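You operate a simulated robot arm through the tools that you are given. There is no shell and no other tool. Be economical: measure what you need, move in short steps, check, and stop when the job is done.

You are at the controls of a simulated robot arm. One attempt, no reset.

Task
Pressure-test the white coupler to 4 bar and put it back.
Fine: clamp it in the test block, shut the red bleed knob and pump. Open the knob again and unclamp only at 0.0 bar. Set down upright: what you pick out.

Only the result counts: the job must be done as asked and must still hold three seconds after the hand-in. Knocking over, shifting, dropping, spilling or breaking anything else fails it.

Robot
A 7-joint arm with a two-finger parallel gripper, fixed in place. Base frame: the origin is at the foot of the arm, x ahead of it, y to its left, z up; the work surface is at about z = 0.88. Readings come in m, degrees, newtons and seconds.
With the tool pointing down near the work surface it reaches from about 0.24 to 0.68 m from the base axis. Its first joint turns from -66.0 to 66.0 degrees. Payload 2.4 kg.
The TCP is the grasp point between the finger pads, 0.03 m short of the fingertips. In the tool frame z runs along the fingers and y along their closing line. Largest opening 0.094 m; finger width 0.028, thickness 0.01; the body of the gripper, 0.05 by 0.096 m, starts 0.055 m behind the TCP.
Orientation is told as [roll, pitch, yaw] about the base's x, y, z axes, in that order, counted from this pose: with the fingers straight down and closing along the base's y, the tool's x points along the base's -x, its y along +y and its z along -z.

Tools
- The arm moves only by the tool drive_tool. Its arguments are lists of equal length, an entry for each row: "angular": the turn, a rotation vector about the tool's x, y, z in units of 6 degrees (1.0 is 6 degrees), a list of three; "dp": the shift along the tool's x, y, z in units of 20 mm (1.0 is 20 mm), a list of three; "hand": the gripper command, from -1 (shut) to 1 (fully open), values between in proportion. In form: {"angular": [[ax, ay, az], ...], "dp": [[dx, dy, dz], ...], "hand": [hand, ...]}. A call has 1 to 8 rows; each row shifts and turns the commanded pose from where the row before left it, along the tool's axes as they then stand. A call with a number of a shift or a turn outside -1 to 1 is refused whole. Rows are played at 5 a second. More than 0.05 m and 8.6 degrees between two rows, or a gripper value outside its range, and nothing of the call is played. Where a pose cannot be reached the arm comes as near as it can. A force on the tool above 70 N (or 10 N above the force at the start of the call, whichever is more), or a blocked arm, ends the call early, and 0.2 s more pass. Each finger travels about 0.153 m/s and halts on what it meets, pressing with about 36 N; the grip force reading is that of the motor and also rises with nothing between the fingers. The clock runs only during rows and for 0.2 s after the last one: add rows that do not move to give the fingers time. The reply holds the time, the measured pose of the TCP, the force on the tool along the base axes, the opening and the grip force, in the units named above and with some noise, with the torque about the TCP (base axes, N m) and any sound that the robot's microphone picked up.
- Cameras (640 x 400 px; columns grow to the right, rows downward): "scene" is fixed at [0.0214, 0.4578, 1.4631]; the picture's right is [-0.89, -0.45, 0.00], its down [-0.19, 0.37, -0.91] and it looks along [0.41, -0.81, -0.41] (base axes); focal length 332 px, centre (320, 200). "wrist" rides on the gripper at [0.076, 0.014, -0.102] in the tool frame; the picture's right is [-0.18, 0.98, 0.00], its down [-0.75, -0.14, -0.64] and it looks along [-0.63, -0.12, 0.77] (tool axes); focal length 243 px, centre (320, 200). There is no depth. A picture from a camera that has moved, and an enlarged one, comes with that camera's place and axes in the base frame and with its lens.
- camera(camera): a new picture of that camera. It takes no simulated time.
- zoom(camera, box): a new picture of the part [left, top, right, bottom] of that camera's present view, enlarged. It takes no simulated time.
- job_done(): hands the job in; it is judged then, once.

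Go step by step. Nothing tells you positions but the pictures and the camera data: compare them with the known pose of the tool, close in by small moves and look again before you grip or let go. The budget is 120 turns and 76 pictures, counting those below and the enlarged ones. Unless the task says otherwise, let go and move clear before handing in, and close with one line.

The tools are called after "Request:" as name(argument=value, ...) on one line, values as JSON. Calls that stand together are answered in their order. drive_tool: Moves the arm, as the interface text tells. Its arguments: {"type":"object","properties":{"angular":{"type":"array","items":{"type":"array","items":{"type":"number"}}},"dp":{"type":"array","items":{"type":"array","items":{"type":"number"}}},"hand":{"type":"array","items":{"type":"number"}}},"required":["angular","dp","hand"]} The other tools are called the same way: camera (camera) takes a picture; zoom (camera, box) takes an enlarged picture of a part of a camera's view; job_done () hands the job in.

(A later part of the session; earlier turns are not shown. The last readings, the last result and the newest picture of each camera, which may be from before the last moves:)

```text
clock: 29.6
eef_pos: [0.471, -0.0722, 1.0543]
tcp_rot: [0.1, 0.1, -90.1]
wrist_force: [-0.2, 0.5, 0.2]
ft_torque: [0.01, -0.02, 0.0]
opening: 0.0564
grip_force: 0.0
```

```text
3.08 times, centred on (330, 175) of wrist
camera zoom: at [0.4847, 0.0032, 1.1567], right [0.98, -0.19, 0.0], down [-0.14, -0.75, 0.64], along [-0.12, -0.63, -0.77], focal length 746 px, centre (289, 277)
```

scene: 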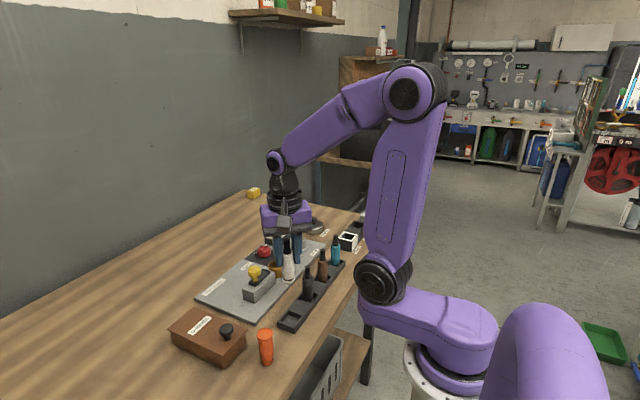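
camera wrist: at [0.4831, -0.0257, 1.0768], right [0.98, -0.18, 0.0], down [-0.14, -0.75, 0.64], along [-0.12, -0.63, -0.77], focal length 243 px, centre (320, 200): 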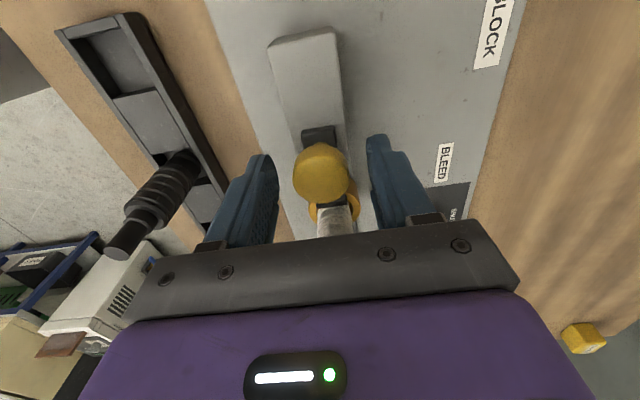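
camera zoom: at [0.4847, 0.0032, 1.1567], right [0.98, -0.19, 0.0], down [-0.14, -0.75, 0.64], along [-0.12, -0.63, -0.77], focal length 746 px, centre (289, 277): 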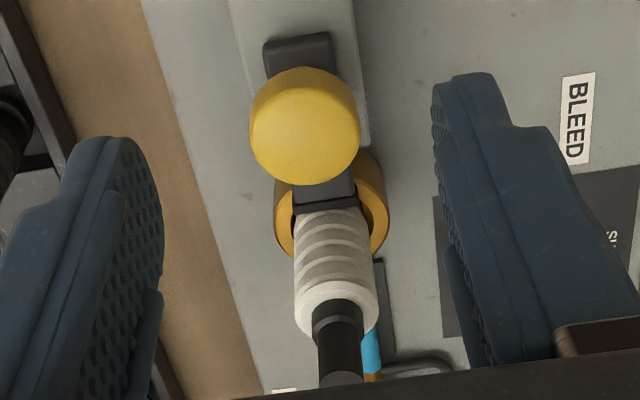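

Clamp is against the coupler. Next the red knob at ≈(0.55,-0.222): pointer at OPEN (-y), SHUT at +x. I'll raise, move over it, then turn the wrist back 45° so the camera stays clear of the coupler while turning.

Request:
drive_tool(angular=[[0, 0, 0], [0, 0, 0], [0, 0, 0], [0, 0, 0], [0, 0, 0], [0, 0, 0], [0, 0, 0], [0, 0, 0]], dp=[[0, 0.7, -1], [0, 0.7, -0.8], [-1, 0.7, 0], [-1, 0.7, 0], [-1, 0.7, 0], [-1, 0.45, 0], [-1, 0, 0], [-1, 0, 0]], hand=[0.2, 0.2, 0.2, 0.2, 0.2, 0.2, 0.2, 0.2])

Request:
drive_tool(angular=[[0, 0, 1], [0, 0, 1], [0, 0, 1], [0, 0, 1], [0, 0, 1], [0, 0, 1], [0, 0, 1], [0, 0, 0.5]], dp=[[-1, 0, 0], [0, 0, 0], [0, 0, 0], [0, 0, 0], [0, 0, 0], [0, 0, 0], [0, 0, 0], [0, 0, 0]], hand=[0.2, 0.2, 0.2, 0.2, 0.2, 0.2, 0.2, 0.2])

Request:
camera(camera="wrist")

```text
clock: 31.4
eef_pos: [0.5489, -0.193, 1.0923]
tcp_rot: [0.1, 0.0, -90.0]
wrist_force: [-0.9, 0.2, -0.9]
ft_torque: [0.02, 0.03, 0.0]
opening: 0.0563
grip_force: 0.0
```

```text
clock: 33.2
eef_pos: [0.5485, -0.2111, 1.0923]
tcp_rot: [0.1, 0.0, -135.2]
wrist_force: [0.9, 0.8, 0.9]
ft_torque: [0.02, -0.02, 0.0]
opening: 0.0564
grip_force: 0.1
```

```text
32 pictures are left
camera wrist: at [0.6124, -0.1678, 1.1928], right [0.56, -0.83, 0.0], down [-0.63, -0.43, 0.64], along [-0.53, -0.36, -0.77], focal length 243 px, centre (320, 200)
```

wrist: 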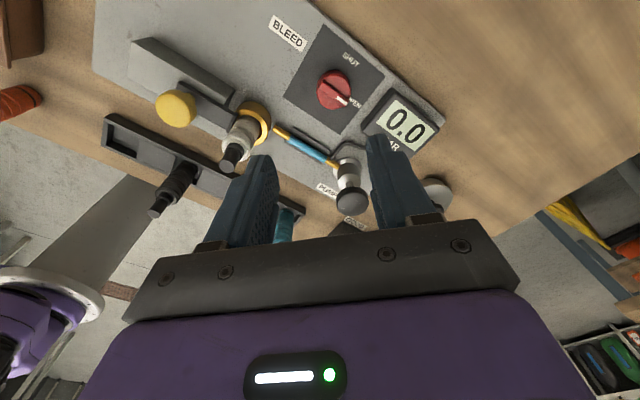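

Request:
drive_tool(angular=[[0, 0, 0], [0, 0, 0], [0, 0, 0], [0, 0, 0], [0, 0, 0], [0, 0, 0]], dp=[[-0.19, 0.65, 0], [0, 0, 1], [0, 0, 1], [0, 0, 1], [0, 0, 1], [0, 0, 0]], hand=[0.3, 0.3, 0.3, 0.3, 0.3, 0.3])

Request:
zoom(camera="wrist", box=[200, 50, 440, 250])

Request:
zoom(camera="scene", box=[225, 210, 321, 270])

```text
clock: 34.6
eef_pos: [0.5535, -0.225, 1.0092]
tcp_rot: [0.0, 0.0, -135.0]
wrist_force: [1.3, 0.5, -0.5]
ft_torque: [0.01, 0.01, 0.02]
opening: 0.061
grip_force: 0.1
```

```text
2.00 times, centred on (320, 150) of wrist
camera zoom: at [0.6167, -0.1808, 1.1117], right [0.56, -0.83, 0.0], down [-0.63, -0.43, 0.64], along [-0.53, -0.36, -0.77], focal length 485 px, centre (320, 300)
```

zoom: 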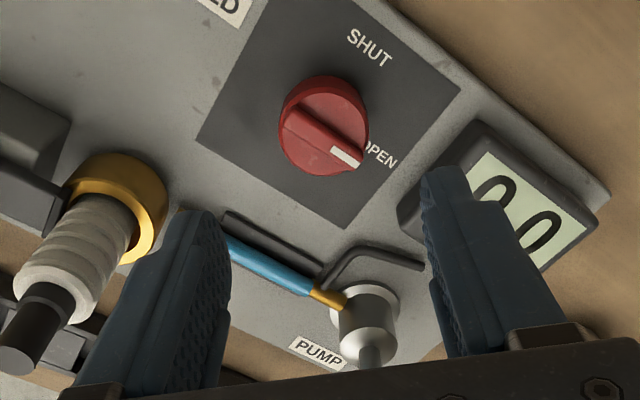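

```text
6.67 times, centred on (273, 240) of scene
camera zoom: at [0.0214, 0.4578, 1.4631], right [-0.89, -0.45, 0.0], down [-0.19, 0.37, -0.91], along [0.41, -0.81, -0.41], focal length 2216 px, centre (633, -67)
```

zoom: 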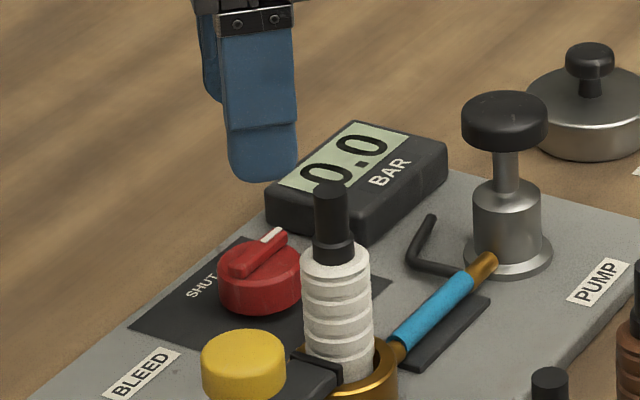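

Knob centre ≈(0.557,-0.223). Descend around its body and grip.

Request:
drive_tool(angular=[[0, 0, 0], [0, 0, 0], [0, 0, 0], [0, 0, 0], [0, 0, 0], [0, 0, 0]], dp=[[0.19, 0.05, 0], [0, 0, 1], [0, 0, 1], [0, 0, 1], [0, 0, 1], [0, 0, 0.1]], hand=[0.1, 0.1, 0.1, 0.1, 0.1, 0.1])

Request:
zoom(camera="wrist", box=[200, 80, 440, 280])

```text
clock: 36.0
eef_pos: [0.5589, -0.2222, 0.929]
tcp_rot: [0.0, 0.0, -135.0]
wrist_force: [0.1, 0.7, 0.0]
ft_torque: [-0.02, 0.01, 0.04]
opening: 0.0518
grip_force: 0.0
```

```text
2.00 times, centred on (320, 180) of wrist
camera zoom: at [0.6218, -0.1781, 1.0312], right [0.56, -0.83, 0.0], down [-0.63, -0.43, 0.64], along [-0.53, -0.36, -0.77], focal length 485 px, centre (320, 240)
```

zoom: 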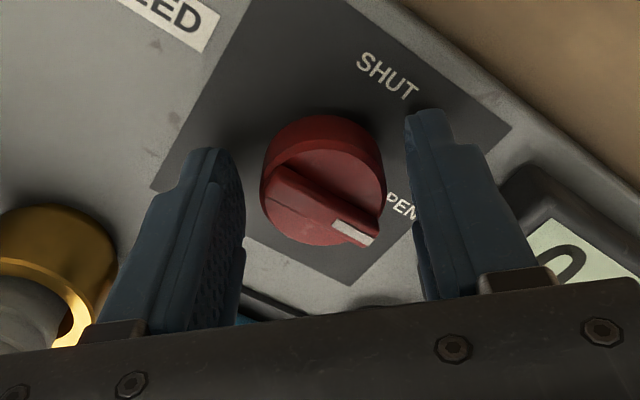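

Request:
drive_tool(angular=[[0, 0, 0], [0, 0, 0], [0, 0, 0], [0, 0, 0]], dp=[[-0.05, 0, 0.1], [0, 0, 0], [0, 0, 0], [0, 0, 0]], hand=[0.1, -1, -1, -1])

Request:
drive_tool(angular=[[0, 0, -1], [0, 0, -1], [0, 0, -1], [0, 0, -1], [0, 0, -1], [0, 0, -1], [0, 0, -1], [0, 0, -0.5]], dp=[[0, 0, 0], [0, 0, 0], [0, 0, 0], [0, 0, 0], [0, 0, 0], [0, 0, 0], [0, 0, 0], [0, 0, 0]], hand=[-1, -1, -1, -1, -1, -1, -1, -1])

Request:
zoom(camera="wrist", box=[200, 80, 440, 280])

```text
clock: 37.0
eef_pos: [0.5585, -0.2227, 0.9267]
tcp_rot: [0.1, -0.1, -135.1]
wrist_force: [8.5, -3.5, -3.4]
ft_torque: [0.15, 0.05, 0.1]
opening: 0.038
grip_force: 44.9
```

```text
clock: 38.8
eef_pos: [0.5558, -0.2222, 0.9276]
tcp_rot: [-0.2, 0.3, -90.0]
wrist_force: [-27.5, 7.2, 29.2]
ft_torque: [-0.16, 0.41, -0.09]
opening: 0.0378
grip_force: 44.9
```

```text
2.00 times, centred on (320, 180) of wrist
camera zoom: at [0.5694, -0.1458, 1.029], right [0.98, -0.18, -0.01], down [-0.14, -0.76, 0.64], along [-0.12, -0.63, -0.77], focal length 485 px, centre (320, 240)
```

zoom: 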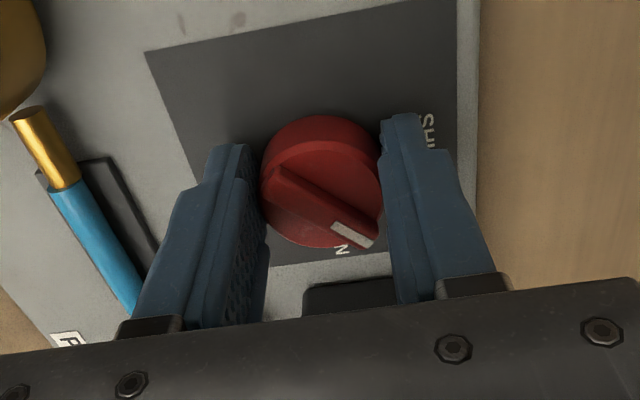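

Turned 45°. Release, swing back, regrip and turn the rest.

Request:
drive_tool(angular=[[0, 0, 0], [0, 0, 0], [0, 0, 1], [0, 0, 1], [0, 0, 1], [0, 0, 1]], dp=[[0, 0, 0], [0, 0, 0], [0, 0, 0], [0, 0, 0], [0, 0, 0], [0, 0, 0]], hand=[0.15, 0.15, 0.15, 0.15, 0.15, 0.15])

Request:
drive_tool(angular=[[0, 0, 1], [0, 0, 1], [0, 0, 1], [0, 0, 0.5], [0, 0, 0], [0, 0, 0], [0, 0, 0]], dp=[[0, 0, 0], [0, 0, 0], [0, 0, 0], [0, 0, 0], [0, 0, 0], [0, 0, 0], [0, 0, 0]], hand=[0.15, 0.15, 0.15, 0.15, -1, -1, -1])

Request:
drive_tool(angular=[[0, 0, -1], [0, 0, -1], [0, 0, -1], [0, 0, -1], [0, 0, -1], [0, 0, -1], [0, 0, -1], [0, 0, -0.7]], dp=[[0, 0, 0], [0, 0, 0], [0, 0, 0], [0, 0, 0], [0, 0, 0], [0, 0, 0], [0, 0, 0], [0, 0, 0]], hand=[-1, -1, -1, -1, -1, -1, -1, -1])

Request:
zoom(camera="wrist", box=[200, 80, 440, 280])

```text
clock: 40.2
eef_pos: [0.5584, -0.2227, 0.9263]
tcp_rot: [0.0, 0.0, -114.2]
wrist_force: [0.3, -0.4, -0.3]
ft_torque: [0.0, 0.0, -0.01]
opening: 0.054
grip_force: 0.1
```

```text
clock: 41.8
eef_pos: [0.5574, -0.2221, 0.9269]
tcp_rot: [-0.1, 0.1, -135.0]
wrist_force: [-6.2, 4.3, 3.3]
ft_torque: [-0.15, -0.07, -0.02]
opening: 0.0375
grip_force: 44.9
```

```text
clock: 43.6
eef_pos: [0.5544, -0.2214, 0.9258]
tcp_rot: [-0.4, 0.3, -89.0]
wrist_force: [-22.5, 14.8, 0.4]
ft_torque: [0.36, -0.25, -0.69]
opening: 0.0376
grip_force: 44.8
```

```text
2.00 times, centred on (320, 180) of wrist
camera zoom: at [0.5683, -0.1458, 1.0289], right [0.99, -0.17, -0.01], down [-0.12, -0.76, 0.64], along [-0.11, -0.63, -0.77], focal length 485 px, centre (320, 240)
```

zoom: 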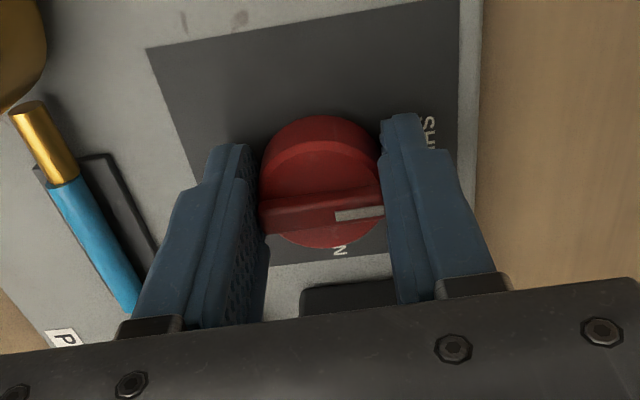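

Pointer is a few degrees short of SHUT; turn a bit more against the stop.

Request:
drive_tool(angular=[[0, 0, -0.7], [0, 0, -0.7], [0, 0, -0.5]], dp=[[0, 0, 0], [0, 0, 0], [0, 0, 0]], hand=[-1, -1, -1])

Request:
drive_tool(angular=[[0, 0, 0], [0, 0, 0], [0, 0, 0], [0, 0, 0], [0, 0, 0], [0, 0, 0], [0, 0, 0]], dp=[[0, 0, 0], [0, 0, 0], [0, 0, -1], [0, 0, -1], [0, 0, -1], [0, 0, -1], [0, 0, -1]], hand=[0.15, 0.15, 0.15, 0.15, 0.15, 0.15, 0.15])

Request:
zoom(camera="wrist", box=[200, 50, 440, 250])

```text
clock: 44.4
eef_pos: [0.5549, -0.2241, 0.9261]
tcp_rot: [-0.3, 0.1, -77.6]
wrist_force: [-23.1, 2.0, -3.5]
ft_torque: [-0.21, -0.53, -0.87]
opening: 0.0374
grip_force: 44.7
```

```text
clock: 46.0
eef_pos: [0.5582, -0.2221, 1.0271]
tcp_rot: [-0.1, 0.0, -77.4]
wrist_force: [0.0, -0.9, 0.8]
ft_torque: [0.02, 0.01, 0.04]
opening: 0.0539
grip_force: 0.2
```

```text
2.00 times, centred on (320, 150) of wrist
camera zoom: at [0.5546, -0.1443, 1.1287], right [1.0, 0.03, 0.0], down [0.03, -0.77, 0.64], along [0.02, -0.64, -0.77], focal length 485 px, centre (320, 300)
```

zoom: 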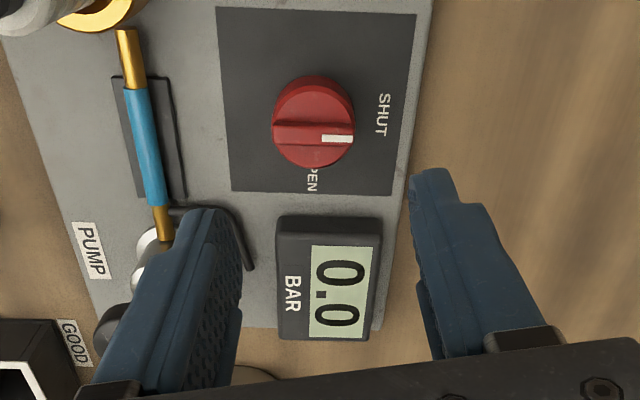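

Red knob is at SHUT. Move above the pump handle (~(0.478,-0.318)) with fingers closed.

Request:
drive_tool(angular=[[0, 0, 1], [0, 0, 1.0], [0, 0, 0.1], [0, 0, 0], [0, 0, 0], [0, 0, 0], [0, 0, 0], [0, 0, 0]], dp=[[0, 0, -1], [0, 0, -1], [-0.9, -0.8, 0], [-0.9, -0.8, 0], [-0.9, -0.8, 0], [-0.9, -0.8, 0], [-0.9, -0.8, 0], [0, 0, 0]], hand=[-1, -1, -1, -1, -1, -1, -1, -1])

Request:
camera(camera="wrist")

Request:
zoom(camera="scene", box=[230, 190, 358, 270])

```text
clock: 47.8
eef_pos: [0.4782, -0.312, 1.0686]
tcp_rot: [0.0, 0.0, -90.0]
wrist_force: [0.0, -0.9, -0.5]
ft_torque: [-0.01, -0.06, 0.0]
opening: 0.0
grip_force: 32.5
```

```text
25 pictures are left
camera wrist: at [0.4919, -0.2357, 1.1702], right [0.98, -0.18, 0.0], down [-0.14, -0.75, 0.64], along [-0.12, -0.63, -0.77], focal length 243 px, centre (320, 200)
```

wrist: 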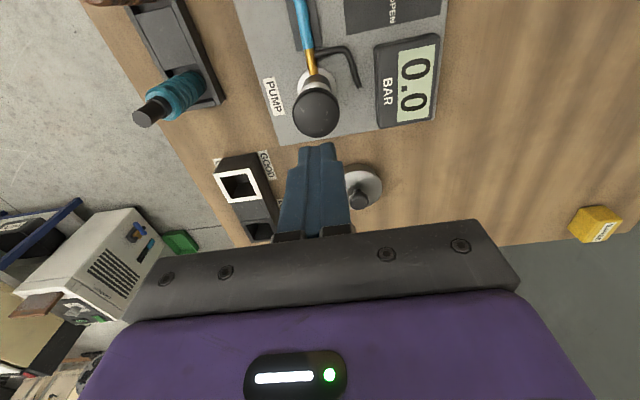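

```text
5.00 times, centred on (294, 230) of scene
camera zoom: at [0.0214, 0.4578, 1.4631], right [-0.89, -0.45, 0.0], down [-0.19, 0.37, -0.91], along [0.41, -0.81, -0.41], focal length 1662 px, centre (450, 50)
```

zoom: 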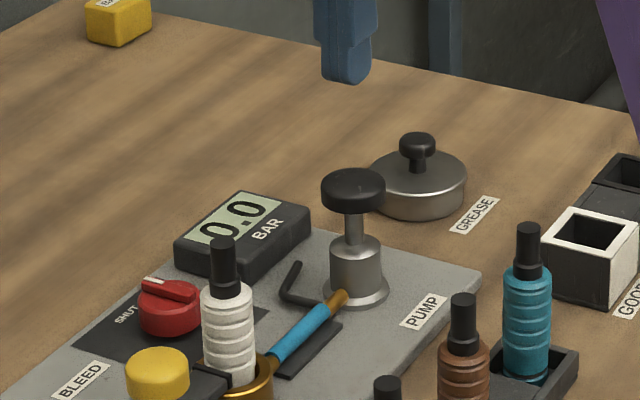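

Pump cap ≈(0.475,-0.305), top z≈0.973. Align and descend to near contact.

Request:
drive_tool(angular=[[0, 0, 0], [0, 0, 0], [0, 0, 0], [0, 0, 0], [0, 0, 0]], dp=[[0.3, -0.15, 0.8], [0, 0, 1], [0, 0, 0.9], [0, 0, 0.4], [0, 0, 0]], hand=[-1, -1, -1, -1, -1])

Request:
camera(camera="wrist")

Request:
zoom(camera="scene", box=[260, 190, 356, 250])

```text
clock: 49.0
eef_pos: [0.4731, -0.3065, 1.0034]
tcp_rot: [0.0, 0.0, -90.0]
wrist_force: [-0.6, -0.3, -0.9]
ft_torque: [0.0, 0.01, 0.02]
opening: 0.0
grip_force: 33.4
```

```text
23 pictures are left
camera wrist: at [0.487, -0.2295, 1.1059], right [0.98, -0.18, 0.0], down [-0.14, -0.75, 0.64], along [-0.12, -0.63, -0.77], focal length 243 px, centre (320, 200)
```

wrist: 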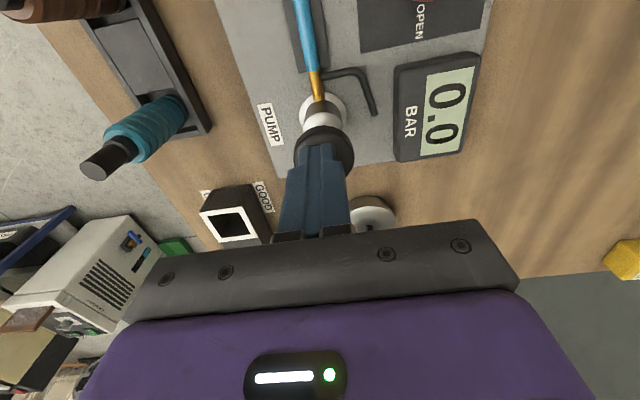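

```text
6.67 times, centred on (308, 220) of scene
camera zoom: at [0.0214, 0.4578, 1.4631], right [-0.89, -0.45, 0.0], down [-0.19, 0.37, -0.91], along [0.41, -0.81, -0.41], focal length 2216 px, centre (400, 67)
```

zoom: 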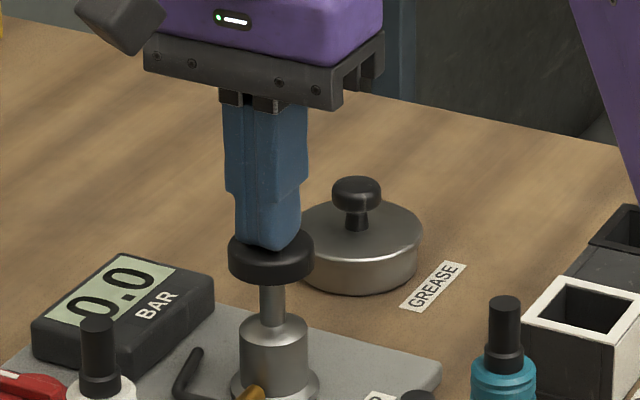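

Fingertips sit right above the cap. First pump stroke.

Request:
drive_tool(angular=[[0, 0, 0], [0, 0, 0], [0, 0, 0], [0, 0, 0]], dp=[[0, 0, 0.3], [0, 0, 0.3], [0, 0, 0.3], [0, 0, 0]], hand=[-1, -1, -1, -1])

Request:
zoom(camera="wrist", box=[280, 40, 500, 200])

```text
clock: 50.0
eef_pos: [0.4742, -0.3058, 0.9865]
tcp_rot: [0.0, 0.1, -90.1]
wrist_force: [-2.3, 2.3, 5.8]
ft_torque: [0.03, 0.04, 0.02]
opening: 0.0001
grip_force: 33.1
```

```text
2.50 times, centred on (390, 120) of wrist
camera zoom: at [0.4875, -0.2299, 1.0888], right [0.98, -0.18, 0.0], down [-0.14, -0.75, 0.64], along [-0.12, -0.63, -0.77], focal length 606 px, centre (145, 400)
```

zoom: 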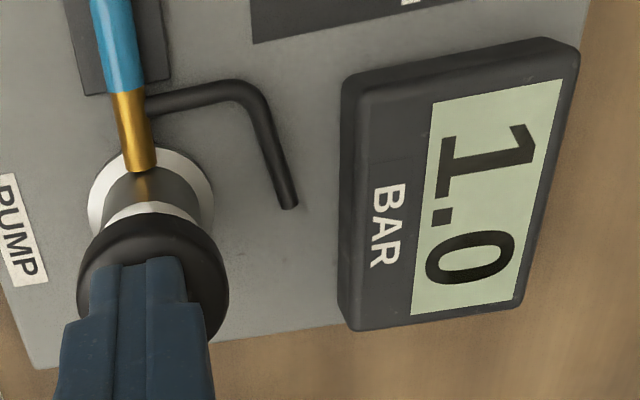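

1.0 bar: works. Second stroke.

Request:
drive_tool(angular=[[0, 0, 0], [0, 0, 0], [0, 0, 0], [0, 0, 0], [0, 0, 0], [0, 0, 0], [0, 0, 0], [0, 0, 0]], dp=[[0, 0, -0.5], [0, 0, -0.5], [0, 0, 0], [0, 0, 0], [0, 0, 0.3], [0, 0, 0.4], [0, 0, 0.3], [0, 0, 0]], hand=[-1, -1, -1, -1, -1, -1, -1, -1])

Request:
zoom(camera="wrist", box=[280, 40, 500, 200])

```text
clock: 51.8
eef_pos: [0.4735, -0.3044, 0.9873]
tcp_rot: [0.1, 0.0, -90.1]
wrist_force: [-1.0, 0.8, 5.2]
ft_torque: [0.04, 0.04, -0.04]
opening: 0.0
grip_force: 32.8
```

```text
2.50 times, centred on (390, 120) of wrist
camera zoom: at [0.4883, -0.2295, 1.0886], right [0.98, -0.18, 0.0], down [-0.14, -0.75, 0.64], along [-0.12, -0.63, -0.77], focal length 606 px, centre (145, 400)
```

zoom: 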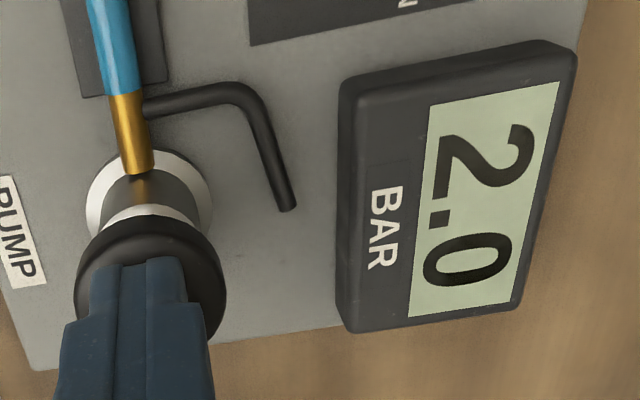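

2.0 bar. Two more strokes the same way.

Request:
drive_tool(angular=[[0, 0, 0], [0, 0, 0], [0, 0, 0], [0, 0, 0], [0, 0, 0], [0, 0, 0], [0, 0, 0], [0, 0, 0]], dp=[[0, 0, -0.5], [0, 0, -0.5], [0, 0, 0], [0, 0, 0], [0, 0, 0.3], [0, 0, 0.4], [0, 0, 0.3], [0, 0, 0]], hand=[-1, -1, -1, -1, -1, -1, -1, -1])

Request:
drive_tool(angular=[[0, 0, 0], [0, 0, 0], [0, 0, 0], [0, 0, 0], [0, 0, 0], [0, 0, 0], [0, 0, 0], [0, 0, 0]], dp=[[0, 0, -0.5], [0, 0, -0.5], [0, 0, 0], [0, 0, 0], [0, 0, 0.3], [0, 0, 0.4], [0, 0, 0.3], [0, 0, 0]], hand=[-1, -1, -1, -1, -1, -1, -1, -1])

Request:
zoom(camera="wrist", box=[280, 40, 500, 200])

```text
clock: 53.6
eef_pos: [0.4749, -0.307, 0.9877]
tcp_rot: [0.0, -0.1, -90.1]
wrist_force: [-1.4, 1.2, 5.0]
ft_torque: [0.06, 0.07, 0.03]
opening: 0.0002
grip_force: 32.7
```

```text
clock: 55.4
eef_pos: [0.4749, -0.3063, 0.9862]
tcp_rot: [0.1, -0.1, -90.0]
wrist_force: [1.9, -3.2, 5.9]
ft_torque: [-0.08, -0.08, -0.03]
opening: 0.0
grip_force: 33.0
```

```text
2.50 times, centred on (390, 120) of wrist
camera zoom: at [0.4891, -0.2298, 1.0883], right [0.98, -0.19, 0.0], down [-0.14, -0.75, 0.64], along [-0.12, -0.63, -0.77], focal length 606 px, centre (145, 400)
```

zoom: 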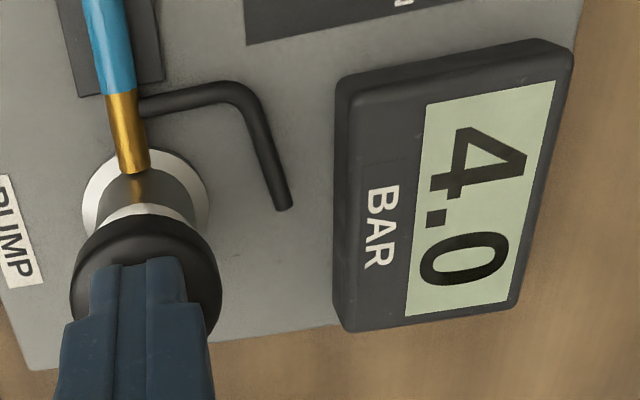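

4.0 bar reached. Lift off and go back over the red knob.

Request:
drive_tool(angular=[[0, 0, 0], [0, 0, 0], [0, 0, 0], [0, 0, 0], [0, 0, 0], [0, 0, 0], [0, 0, 0], [0, 0, 0]], dp=[[0, 0, -1], [0, 0, -1], [0, 0, -1], [0.9, 0.9, -0.8], [0.9, 0.9, 0], [0.9, 0.9, 0], [0.9, 0.9, 0], [0.55, 0.55, 0]], hand=[-1, -1, -1, -1, 0.1, 0.1, 0.1, 0.1])

Request:
camera(camera="wrist")

```text
clock: 57.2
eef_pos: [0.5603, -0.225, 1.064]
tcp_rot: [-0.1, 0.0, -90.1]
wrist_force: [0.2, 0.2, 0.2]
ft_torque: [0.02, 0.0, -0.06]
opening: 0.0516
grip_force: 0.1
```

```text
18 pictures are left
camera wrist: at [0.5739, -0.1485, 1.1655], right [0.98, -0.19, 0.0], down [-0.14, -0.75, 0.64], along [-0.12, -0.63, -0.77], focal length 243 px, centre (320, 200)
```

wrist: 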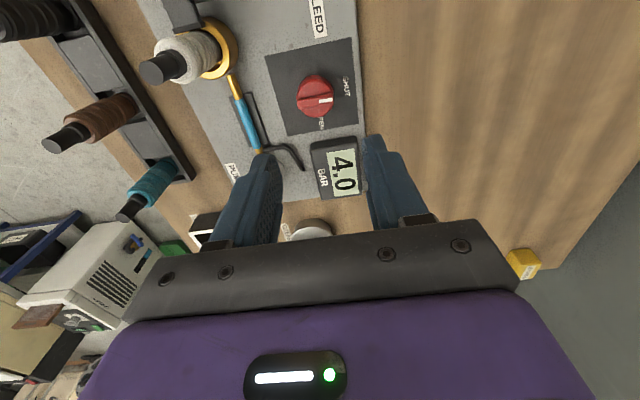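

Gauge holds 4.0. Descend on the red knob and grip it, then turn clockwise 45°.

Request:
drive_tool(angular=[[0, 0, 0], [0, 0, 0], [0, 0, 0], [0, 0, 0], [0, 0, 0], [0, 0, 0], [0, 0, 0]], dp=[[0, -0.17, 1], [0, 0, 1], [0, 0, 1], [0, 0, 1], [0, 0, 1], [0, 0, 1], [0, 0, 0.8]], hand=[0.12, 0.12, 0.12, 0.12, 0.12, 0.12, 0.12])

Request:
drive_tool(angular=[[0, 0, 0], [0, 0, 0], [0, 0, 0], [0, 0, 0]], dp=[[0, 0, 0], [0, 0, 0], [0, 0, 0], [0, 0, 0]], hand=[0.12, -1, -1, -1])

Request:
drive_tool(angular=[[0, 0, 1], [0, 0, 1], [0, 0, 1], [0, 0, 1], [0, 0, 1], [0, 0, 1], [0, 0, 1], [0, 0, 0.5]], dp=[[0, 0, 0], [0, 0, 0], [0, 0, 0], [0, 0, 0], [0, 0, 0], [0, 0, 0], [0, 0, 0], [0, 0, 0]], hand=[-1, -1, -1, -1, -1, -1, -1, -1])

Request:
camera(camera="wrist")

```text
clock: 58.8
eef_pos: [0.5529, -0.2238, 0.9243]
tcp_rot: [-0.1, 0.0, -90.1]
wrist_force: [0.0, 0.6, -0.1]
ft_torque: [-0.01, -0.02, 0.03]
opening: 0.0527
grip_force: 0.1
```

```text
clock: 59.8
eef_pos: [0.5543, -0.2235, 0.9244]
tcp_rot: [0.1, -0.2, -90.0]
wrist_force: [13.3, -1.8, -10.9]
ft_torque: [-0.36, -0.54, 0.04]
opening: 0.0374
grip_force: 45.3
```

```text
clock: 61.6
eef_pos: [0.5571, -0.2224, 0.9237]
tcp_rot: [0.1, 0.1, -135.2]
wrist_force: [25.9, -0.9, -35.9]
ft_torque: [0.23, -0.35, 0.07]
opening: 0.038
grip_force: 44.7
```

```text
17 pictures are left
camera wrist: at [0.6196, -0.1803, 1.0269], right [0.56, -0.83, 0.0], down [-0.64, -0.43, 0.64], along [-0.53, -0.36, -0.77], focal length 243 px, centre (320, 200)
```

wrist: 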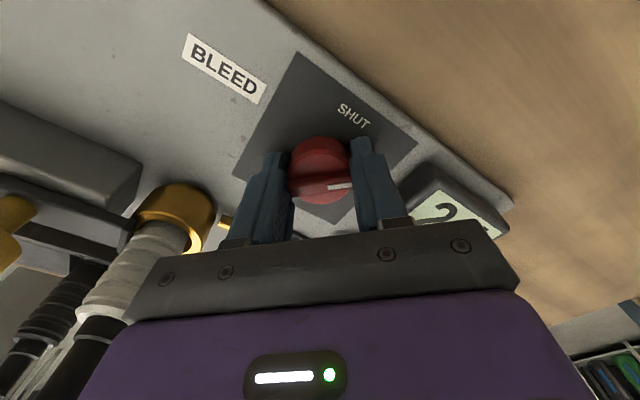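

Pressure is falling (2.x). Release, swing back, regrip and turn the rest to OPEN.

Request:
drive_tool(angular=[[0, 0, 0], [0, 0, 0], [0, 0, -1], [0, 0, -1], [0, 0, -1], [0, 0, -1]], dp=[[0, 0, 0], [0, 0, 0], [0, 0, 0], [0, 0, 0], [0, 0, 0], [0, 0, 0]], hand=[0.15, 0.15, 0.15, 0.15, 0.15, 0.15])

Request:
drive_tool(angular=[[0, 0, -1], [0, 0, -1], [0, 0, -1], [0, 0, -0.5], [0, 0, 0], [0, 0, 0], [0, 0, 0]], dp=[[0, 0, 0], [0, 0, 0], [0, 0, 0], [0, 0, 0], [0, 0, 0], [0, 0, 0], [0, 0, 0]], hand=[0.15, 0.15, 0.15, 0.15, -1, -1, -1])

Request:
drive_tool(angular=[[0, 0, 1], [0, 0, 1], [0, 0, 1], [0, 0, 1], [0, 0, 1], [0, 0, 1], [0, 0, 1], [0, 0, 1]], dp=[[0, 0, 0], [0, 0, 0], [0, 0, 0], [0, 0, 0], [0, 0, 0], [0, 0, 0], [0, 0, 0], [0, 0, 0]], hand=[-1, -1, -1, -1, -1, -1, -1, -1])

Request:
drive_tool(angular=[[0, 0, 0.5], [0, 0, 0], [0, 0, 0], [0, 0, 0], [0, 0, 0], [0, 0, 0], [0, 0, 0], [0, 0, 0]], dp=[[0, 0, 0], [0, 0, 0], [0, 0, 0], [0, 0, -1], [0, 0, -1], [0, 0, -1], [0, 0, -1], [0, 0, -1]], hand=[-1, 0.15, 0.15, 0.15, 0.15, 0.15, 0.15, 0.15])

Request:
camera(camera="wrist")

```text
clock: 63.0
eef_pos: [0.5534, -0.2232, 0.9285]
tcp_rot: [0.0, 0.0, -111.0]
wrist_force: [0.0, -0.8, -0.4]
ft_torque: [-0.02, 0.01, 0.0]
opening: 0.0542
grip_force: 0.1
```

```text
clock: 64.6
eef_pos: [0.556, -0.2212, 0.9258]
tcp_rot: [0.0, 0.0, -90.0]
wrist_force: [-2.6, 1.6, 1.6]
ft_torque: [-0.13, 0.15, -0.01]
opening: 0.0378
grip_force: 45.2
```

```text
clock: 66.4
eef_pos: [0.556, -0.2234, 0.9272]
tcp_rot: [0.5, 0.1, -138.2]
wrist_force: [22.6, -7.4, -13.2]
ft_torque: [0.08, 0.05, 0.65]
opening: 0.0377
grip_force: 45.2
```

```text
clock: 68.2
eef_pos: [0.5554, -0.2243, 1.0269]
tcp_rot: [0.1, 0.0, -141.0]
wrist_force: [-0.5, 0.3, -0.6]
ft_torque: [0.03, 0.0, 0.03]
opening: 0.0542
grip_force: 0.2
```

```text
16 pictures are left
camera wrist: at [0.6226, -0.1868, 1.1287], right [0.47, -0.88, 0.0], down [-0.67, -0.36, 0.64], along [-0.57, -0.3, -0.77], focal length 243 px, centre (320, 200)
```

wrist: 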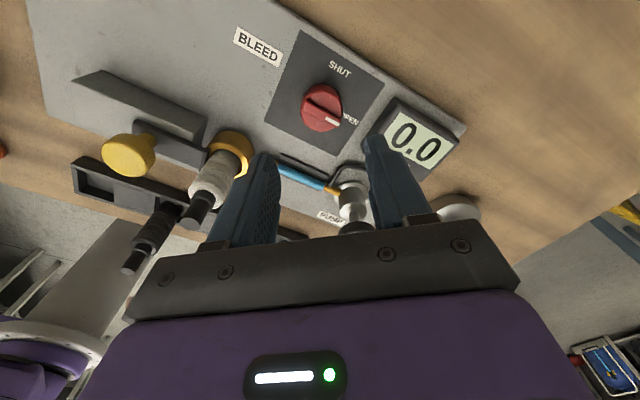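

Request:
zoom(camera="wrist", box=[270, 50, 470, 170])

```text
3.20 times, centred on (370, 110) of wrist
camera zoom: at [0.6226, -0.1868, 1.1287], right [0.47, -0.88, 0.0], down [-0.67, -0.36, 0.64], along [-0.57, -0.3, -0.77], focal length 776 px, centre (160, 488)
```

zoom: 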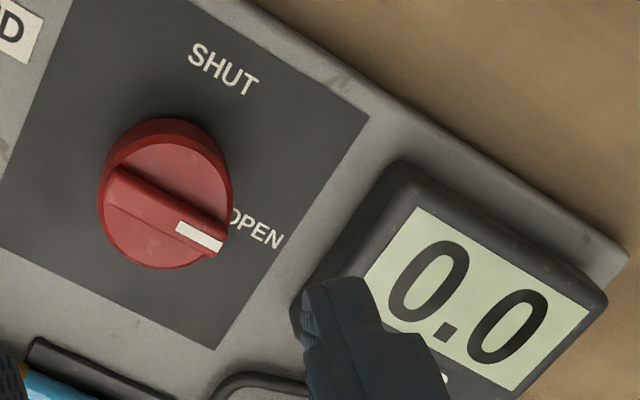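

0.0 bar and OPEN confirmed. Now go back to the clamp knob.

Request:
drive_tool(angular=[[0, 0, -1], [0, 0, -1], [0, 0, -1], [0, 0, -1], [0, 0, -1], [0, 0, -1], [0, 0, -1], [0, 0, -1]], dp=[[0, 0, -1], [0, 0, -1], [0, 0, -1], [0, 0, 0], [0, 0, 0], [0, 0, 0], [0, 0, 0], [0, 0, 0]], hand=[0.3, 0.3, 0.3, 0.3, 0.3, 0.3, 0.3, 0.3])

Request:
drive_tool(angular=[[0, 0, -0.5], [0, 0, 0], [0, 0, 0], [0, 0, 0], [0, 0, 0], [0, 0, 0], [0, 0, 0], [0, 0, 0]], dp=[[0, 0, 0], [0.9, -0.6, 0], [0.9, -0.6, 0], [0.9, -0.6, 0], [0.9, -0.6, 0], [0.9, -0.6, 0], [0.9, -0.6, 0], [0.9, -0.7, 0]], hand=[0.3, 0.3, 0.3, 0.3, 0.3, 0.3, 0.3, 0.3])

Request:
camera(camera="wrist")

```text
clock: 70.0
eef_pos: [0.555, -0.2231, 1.0864]
tcp_rot: [0.0, 0.0, -92.9]
wrist_force: [-0.2, 0.7, -0.3]
ft_torque: [0.03, -0.04, 0.01]
opening: 0.061
grip_force: 0.2
```

```text
clock: 71.8
eef_pos: [0.4682, -0.0955, 1.0869]
tcp_rot: [0.0, 0.0, -90.1]
wrist_force: [0.7, 0.5, -0.6]
ft_torque: [0.02, -0.02, -0.02]
opening: 0.0612
grip_force: 0.1
```

```text
14 pictures are left
camera wrist: at [0.4827, -0.0188, 1.1892], right [0.98, -0.19, 0.0], down [-0.14, -0.75, 0.64], along [-0.12, -0.63, -0.77], focal length 243 px, centre (320, 200)
```

wrist: 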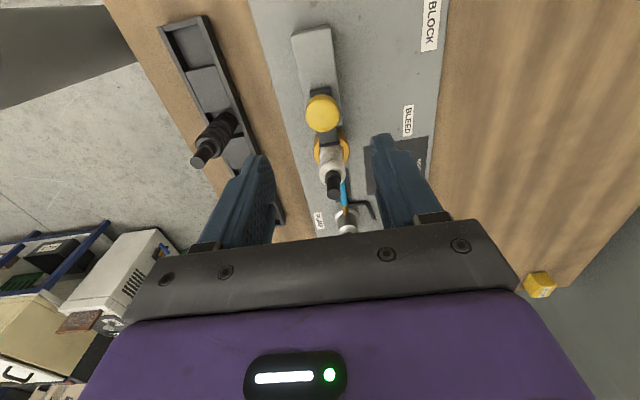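

Knob aligned. Descend, grip, and slide it back +y.

Request:
drive_tool(angular=[[0, 0, 0], [0, 0, 0], [0, 0, 0], [0, 0, 0], [0, 0, 0], [0, 0, 0], [0, 0, 0]], dp=[[0, 0.12, 1], [0, 0, 1], [0, 0, 1], [0, 0, 1], [0, 0, 1], [0, 0, 0.6], [0, 0, 0]], hand=[0.3, 0.3, 0.3, 0.3, 0.3, 0.3, 0.3])

Request:
drive_tool(angular=[[0, 0, 0], [0, 0, 0], [0, 0, 0], [0, 0, 0]], dp=[[0, 0, 0], [0, 0, 0], [0, 0, 0], [0, 0, 0]], hand=[-0.4, -0.6, -0.6, -0.6])

Request:
drive_tool(angular=[[0, 0, 0], [0, 0, 0], [0, 0, 0], [0, 0, 0], [0, 0, 0], [0, 0, 0], [0, 0, 0]], dp=[[0.25, 0, 0], [0.25, 0, 0], [0.25, 0, 0], [0.25, 0, 0], [0.25, 0, 0], [0.15, 0, 0], [0, 0, 0]], hand=[-0.6, -0.6, -0.6, -0.6, -0.6, -0.6, -0.6])

Request:
zoom(camera="scene", box=[230, 220, 326, 290])

```text
clock: 73.4
eef_pos: [0.4726, -0.0975, 0.9725]
tcp_rot: [0.1, 0.1, -89.9]
wrist_force: [-0.4, -0.1, -0.4]
ft_torque: [-0.01, 0.02, 0.0]
opening: 0.0614
grip_force: 0.0
```

```text
clock: 74.4
eef_pos: [0.4703, -0.0978, 0.9723]
tcp_rot: [-0.5, 0.1, -90.1]
wrist_force: [-24.2, -0.9, 0.8]
ft_torque: [-0.22, -0.13, -0.33]
opening: 0.0321
grip_force: 45.2
```

```text
clock: 76.0
eef_pos: [0.4695, -0.0687, 0.972]
tcp_rot: [-0.3, 0.1, -90.0]
wrist_force: [-12.4, -1.8, -26.3]
ft_torque: [0.49, -0.02, -0.09]
opening: 0.0318
grip_force: 44.9
```

```text
5.71 times, centred on (278, 255) of scene
camera zoom: at [0.0214, 0.4577, 1.4631], right [-0.89, -0.45, 0.0], down [-0.19, 0.37, -0.91], along [0.41, -0.81, -0.41], focal length 1899 px, centre (560, -114)
```

zoom: 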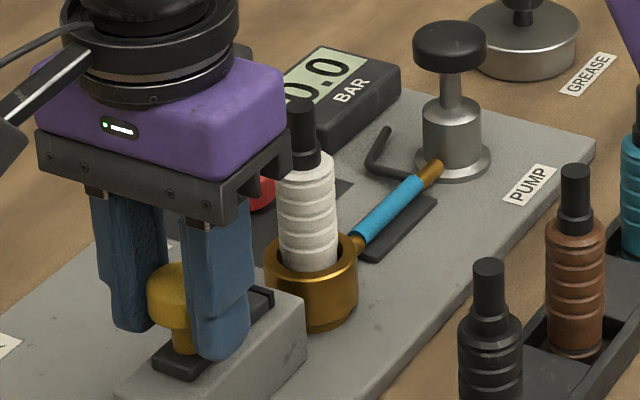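

Clamp is back. Release, lift and go over the coupler.

Request:
drive_tool(angular=[[0, 0, 0], [0, 0, 0], [0, 0, 0], [0, 0, 0], [0, 0, 0], [0, 0, 0], [0, 0, 0], [0, 0, 0]], dp=[[0, 0, 0], [0, 0, 0], [0, 0, -1], [0, 0, -1], [0, 0, -1], [0, 0, -1], [0, 0, -1], [0, 0, -0.8]], hand=[0.2, 0.2, 0.2, 0.2, 0.2, 0.2, 0.2, 0.2])

Request:
drive_tool(angular=[[0, 0, 0], [0, 0, 0], [0, 0, 0], [0, 0, 0], [0, 0, 0], [0, 0, 0]], dp=[[-0.95, 0, 0], [-0.95, 0, 0], [-0.95, 0, 0], [-0.95, 0, 0], [-0.95, 0, 0], [0, 0, 0]], hand=[0.2, 0.2, 0.2, 0.1, 0, 0])

Request:
camera(camera="wrist")

```text
clock: 77.8
eef_pos: [0.47, -0.0687, 1.092]
tcp_rot: [0.0, 0.0, -90.1]
wrist_force: [0.1, 0.6, 0.9]
ft_torque: [-0.01, -0.02, -0.02]
opening: 0.0564
grip_force: 0.2
```

```text
clock: 79.2
eef_pos: [0.4719, -0.1626, 1.0907]
tcp_rot: [0.0, 0.0, -90.0]
wrist_force: [0.9, 0.8, -0.2]
ft_torque: [-0.01, 0.02, -0.03]
opening: 0.0469
grip_force: 0.0
```

```text
12 pictures are left
camera wrist: at [0.4854, -0.0865, 1.193], right [0.98, -0.18, 0.0], down [-0.14, -0.75, 0.64], along [-0.12, -0.63, -0.77], focal length 243 px, centre (320, 200)
```

wrist: 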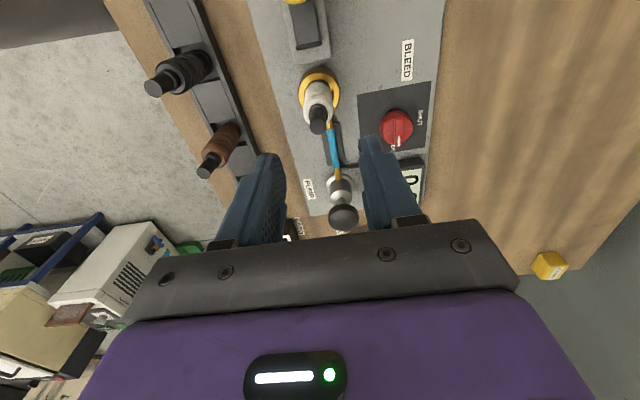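

Aligned within ~1 mm. Descend and grip.

Request:
drive_tool(angular=[[0, 0, 0], [0, 0, 0], [0, 0, 0], [0, 0, 0], [0, 0, 0], [0, 0, 0], [0, 0, 0]], dp=[[-0.08, -0.05, 1], [0, 0, 1], [0, 0, 1], [0, 0, 1], [0, 0, 1], [0, 0, 0.85], [0, 0, 0]], hand=[0, 0, 0, 0, 0, 0, 0])

Request:
drive_tool(angular=[[0, 0, 0], [0, 0, 0], [0, 0, 0], [0, 0, 0]], dp=[[0, 0, 0], [0, 0, 0], [0, 0, 0], [0, 0, 0]], hand=[-0.3, -1, -1, -1])

Request:
zoom(camera="scene", box=[240, 220, 320, 280])

```text
clock: 80.8
eef_pos: [0.4686, -0.1645, 0.9732]
tcp_rot: [-0.1, 0.0, -90.1]
wrist_force: [0.3, 0.1, 0.0]
ft_torque: [-0.02, 0.0, -0.01]
opening: 0.0472
grip_force: 0.1
```

```text
clock: 81.8
eef_pos: [0.4689, -0.1645, 0.974]
tcp_rot: [0.1, 0.1, -90.1]
wrist_force: [-0.9, 0.5, 0.1]
ft_torque: [0.05, 0.03, 0.02]
opening: 0.0267
grip_force: 35.8
```

```text
6.67 times, centred on (280, 250) of scene
camera zoom: at [0.0214, 0.4578, 1.4631], right [-0.89, -0.45, 0.0], down [-0.19, 0.37, -0.91], along [0.41, -0.81, -0.41], focal length 2216 px, centre (587, -133)
```

zoom: 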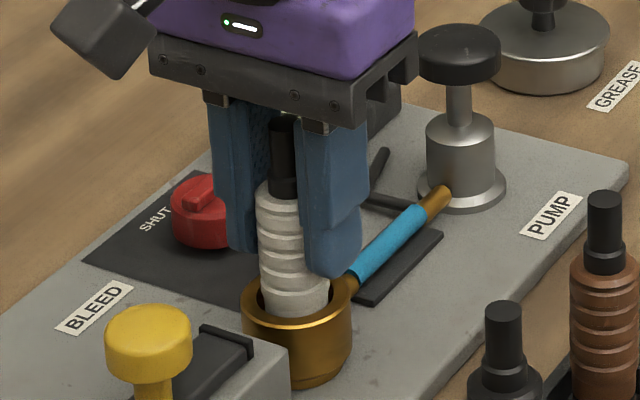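

Gripped. Lift straight up, then carry back over its rack slot.

Request:
drive_tool(angular=[[0, 0, 0], [0, 0, 0], [0, 0, 0], [0, 0, 0], [0, 0, 0], [0, 0, 0], [0, 0, 0]], dp=[[0, 0, -0.4], [0, 0, -0.6], [0, 0, -1], [0, 0, -1], [0, 0, -1], [0, 0, -1], [0, 0, -0.4]], hand=[-1, -1, -1, -1, -1, -1, -1])

Request:
drive_tool(angular=[[0, 0, 0], [0, 0, 0], [0, 0, 0], [0, 0, 0], [0, 0, 0], [0, 0, 0], [0, 0, 0], [0, 0, 0]], dp=[[0.937, -0.886, 0], [0.937, -0.886, 0], [0.937, -0.886, 0], [0.937, -0.886, 0], [0.937, -0.886, 0], [0.937, -0.886, 0], [0.937, -0.886, 0], [0, 0, 0]], hand=[-1, -1, -1, -1, -1, -1, -1, -1])

Request:
camera(camera="wrist")

Request:
zoom(camera="scene", box=[250, 250, 346, 340])

```text
clock: 83.4
eef_pos: [0.4695, -0.163, 1.083]
tcp_rot: [0.0, 0.0, -90.0]
wrist_force: [0.2, 0.0, -0.4]
ft_torque: [-0.02, -0.03, 0.01]
opening: 0.0268
grip_force: 36.4
```

```text
clock: 85.2
eef_pos: [0.3429, -0.0338, 1.0812]
tcp_rot: [0.1, 0.1, -90.1]
wrist_force: [0.4, -0.8, -1.3]
ft_torque: [0.0, -0.03, 0.02]
opening: 0.0267
grip_force: 36.0
```

```text
10 pictures are left
camera wrist: at [0.3572, 0.042, 1.1823], right [0.98, -0.19, 0.0], down [-0.14, -0.75, 0.64], along [-0.12, -0.63, -0.77], focal length 243 px, centre (320, 200)
```

wrist: 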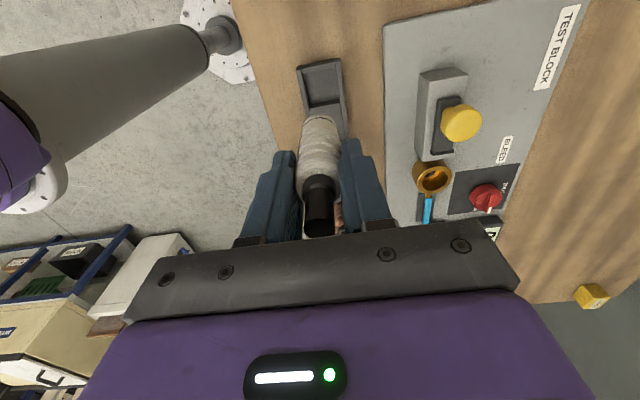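

```text
4.44 times, centred on (298, 295) of scene
camera zoom: at [0.0214, 0.4578, 1.4631], right [-0.89, -0.45, 0.0], down [-0.19, 0.37, -0.91], along [0.41, -0.81, -0.41], focal length 1477 px, centre (418, -222)
```

zoom: 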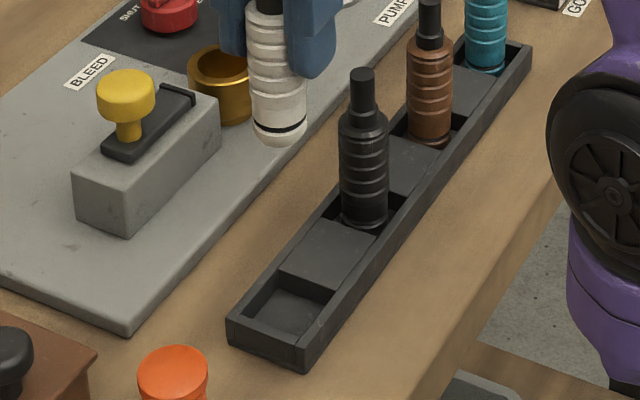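

Over the slot. Lower to just above the rack and check.

Request:
drive_tool(angular=[[0, 0, 0], [0, 0, 0], [0, 0, 0], [0, 0, 0], [0, 0, 0], [0, 0, 0]], dp=[[0, 0, 1], [0, 0, 1], [0, 0, 1], [0, 0, 1], [0, 0, 0.5], [0, 0, 0]], hand=[-1, -1, -1, -1, -1, -1])

Request:
zoom(camera="wrist", box=[240, 60, 400, 160])

Request:
zoom(camera="scene", box=[260, 270, 340, 330])

```text
clock: 86.6
eef_pos: [0.3452, -0.034, 0.9899]
tcp_rot: [0.0, 0.1, -90.1]
wrist_force: [0.3, -0.5, -0.9]
ft_torque: [0.03, 0.03, 0.02]
opening: 0.0267
grip_force: 35.7
```

```text
4.00 times, centred on (320, 110) of wrist
camera zoom: at [0.3596, 0.0421, 1.0913], right [0.98, -0.18, 0.0], down [-0.14, -0.75, 0.64], along [-0.12, -0.63, -0.77], focal length 970 px, centre (320, 560)
```

zoom: 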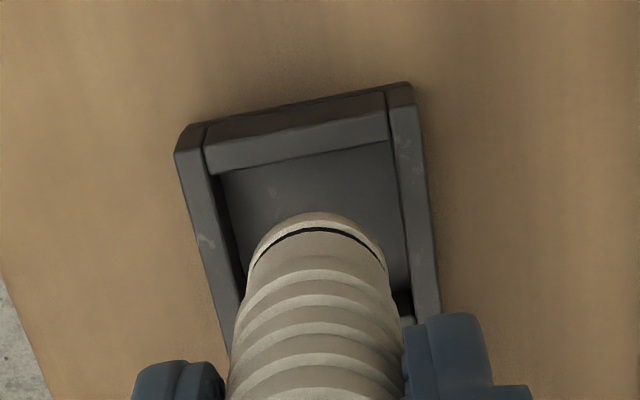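

```text
6.67 times, centred on (300, 300) of scene
camera zoom: at [0.0214, 0.4578, 1.4631], right [-0.89, -0.45, 0.0], down [-0.19, 0.37, -0.91], along [0.41, -0.81, -0.41], focal length 2216 px, centre (453, -467)
```

zoom: 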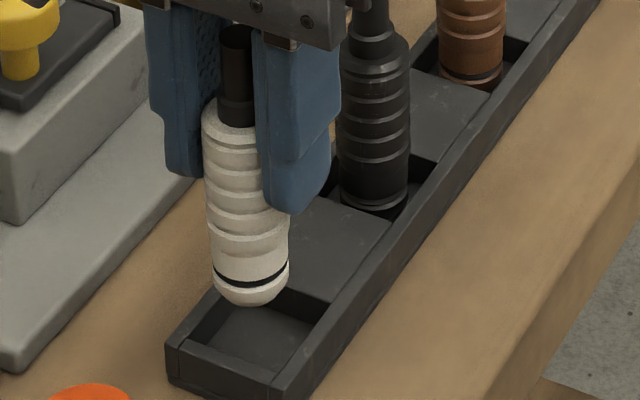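

Good; nudge 1 mm in -x and lower to the slot floor.

Request:
drive_tool(angular=[[0, 0, 0], [0, 0, 0], [0, 0, 0], [0, 0, 0], [0, 0, 0]], dp=[[0, -0.06, 0.4], [0, 0, 0.5], [0, 0, 0.4], [0, 0, 0.15], [0, 0, 0]], hand=[-1, -1, -1, -1, -1])

Request:
zoom(camera="scene", box=[260, 270, 340, 330])

```text
clock: 87.8
eef_pos: [0.3449, -0.0335, 0.9623]
tcp_rot: [0.1, 0.1, -90.2]
wrist_force: [0.4, -0.7, -0.5]
ft_torque: [-0.04, -0.02, 0.03]
opening: 0.0268
grip_force: 35.7
```

```text
6.67 times, centred on (300, 300) of scene
camera zoom: at [0.0214, 0.4578, 1.4631], right [-0.89, -0.45, 0.0], down [-0.19, 0.37, -0.91], along [0.41, -0.81, -0.41], focal length 2216 px, centre (453, -467)
```

zoom: 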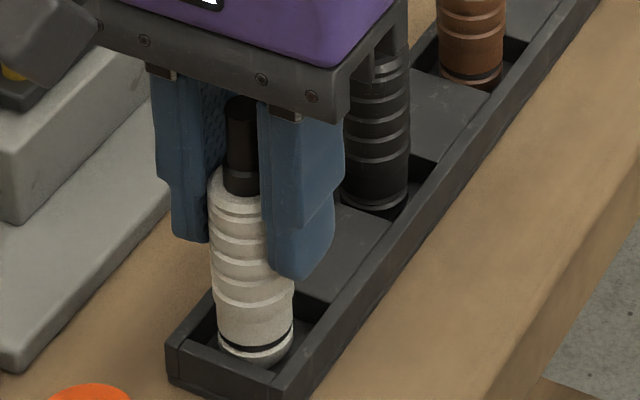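

Request:
drive_tool(angular=[[0, 0, 0], [0, 0, 0], [0, 0, 0], [0, 0, 0]], dp=[[0, -0.04, 0.06], [0, 0, 0.06], [0, 0, 0.05], [0, 0, 0]], hand=[-1, -1, -1, -1])

```text
clock: 88.8
eef_pos: [0.3445, -0.0343, 0.9589]
tcp_rot: [0.0, 0.0, -90.1]
wrist_force: [-0.6, 1.6, 5.8]
ft_torque: [0.08, -0.1, 0.0]
opening: 0.0267
grip_force: 35.7
```

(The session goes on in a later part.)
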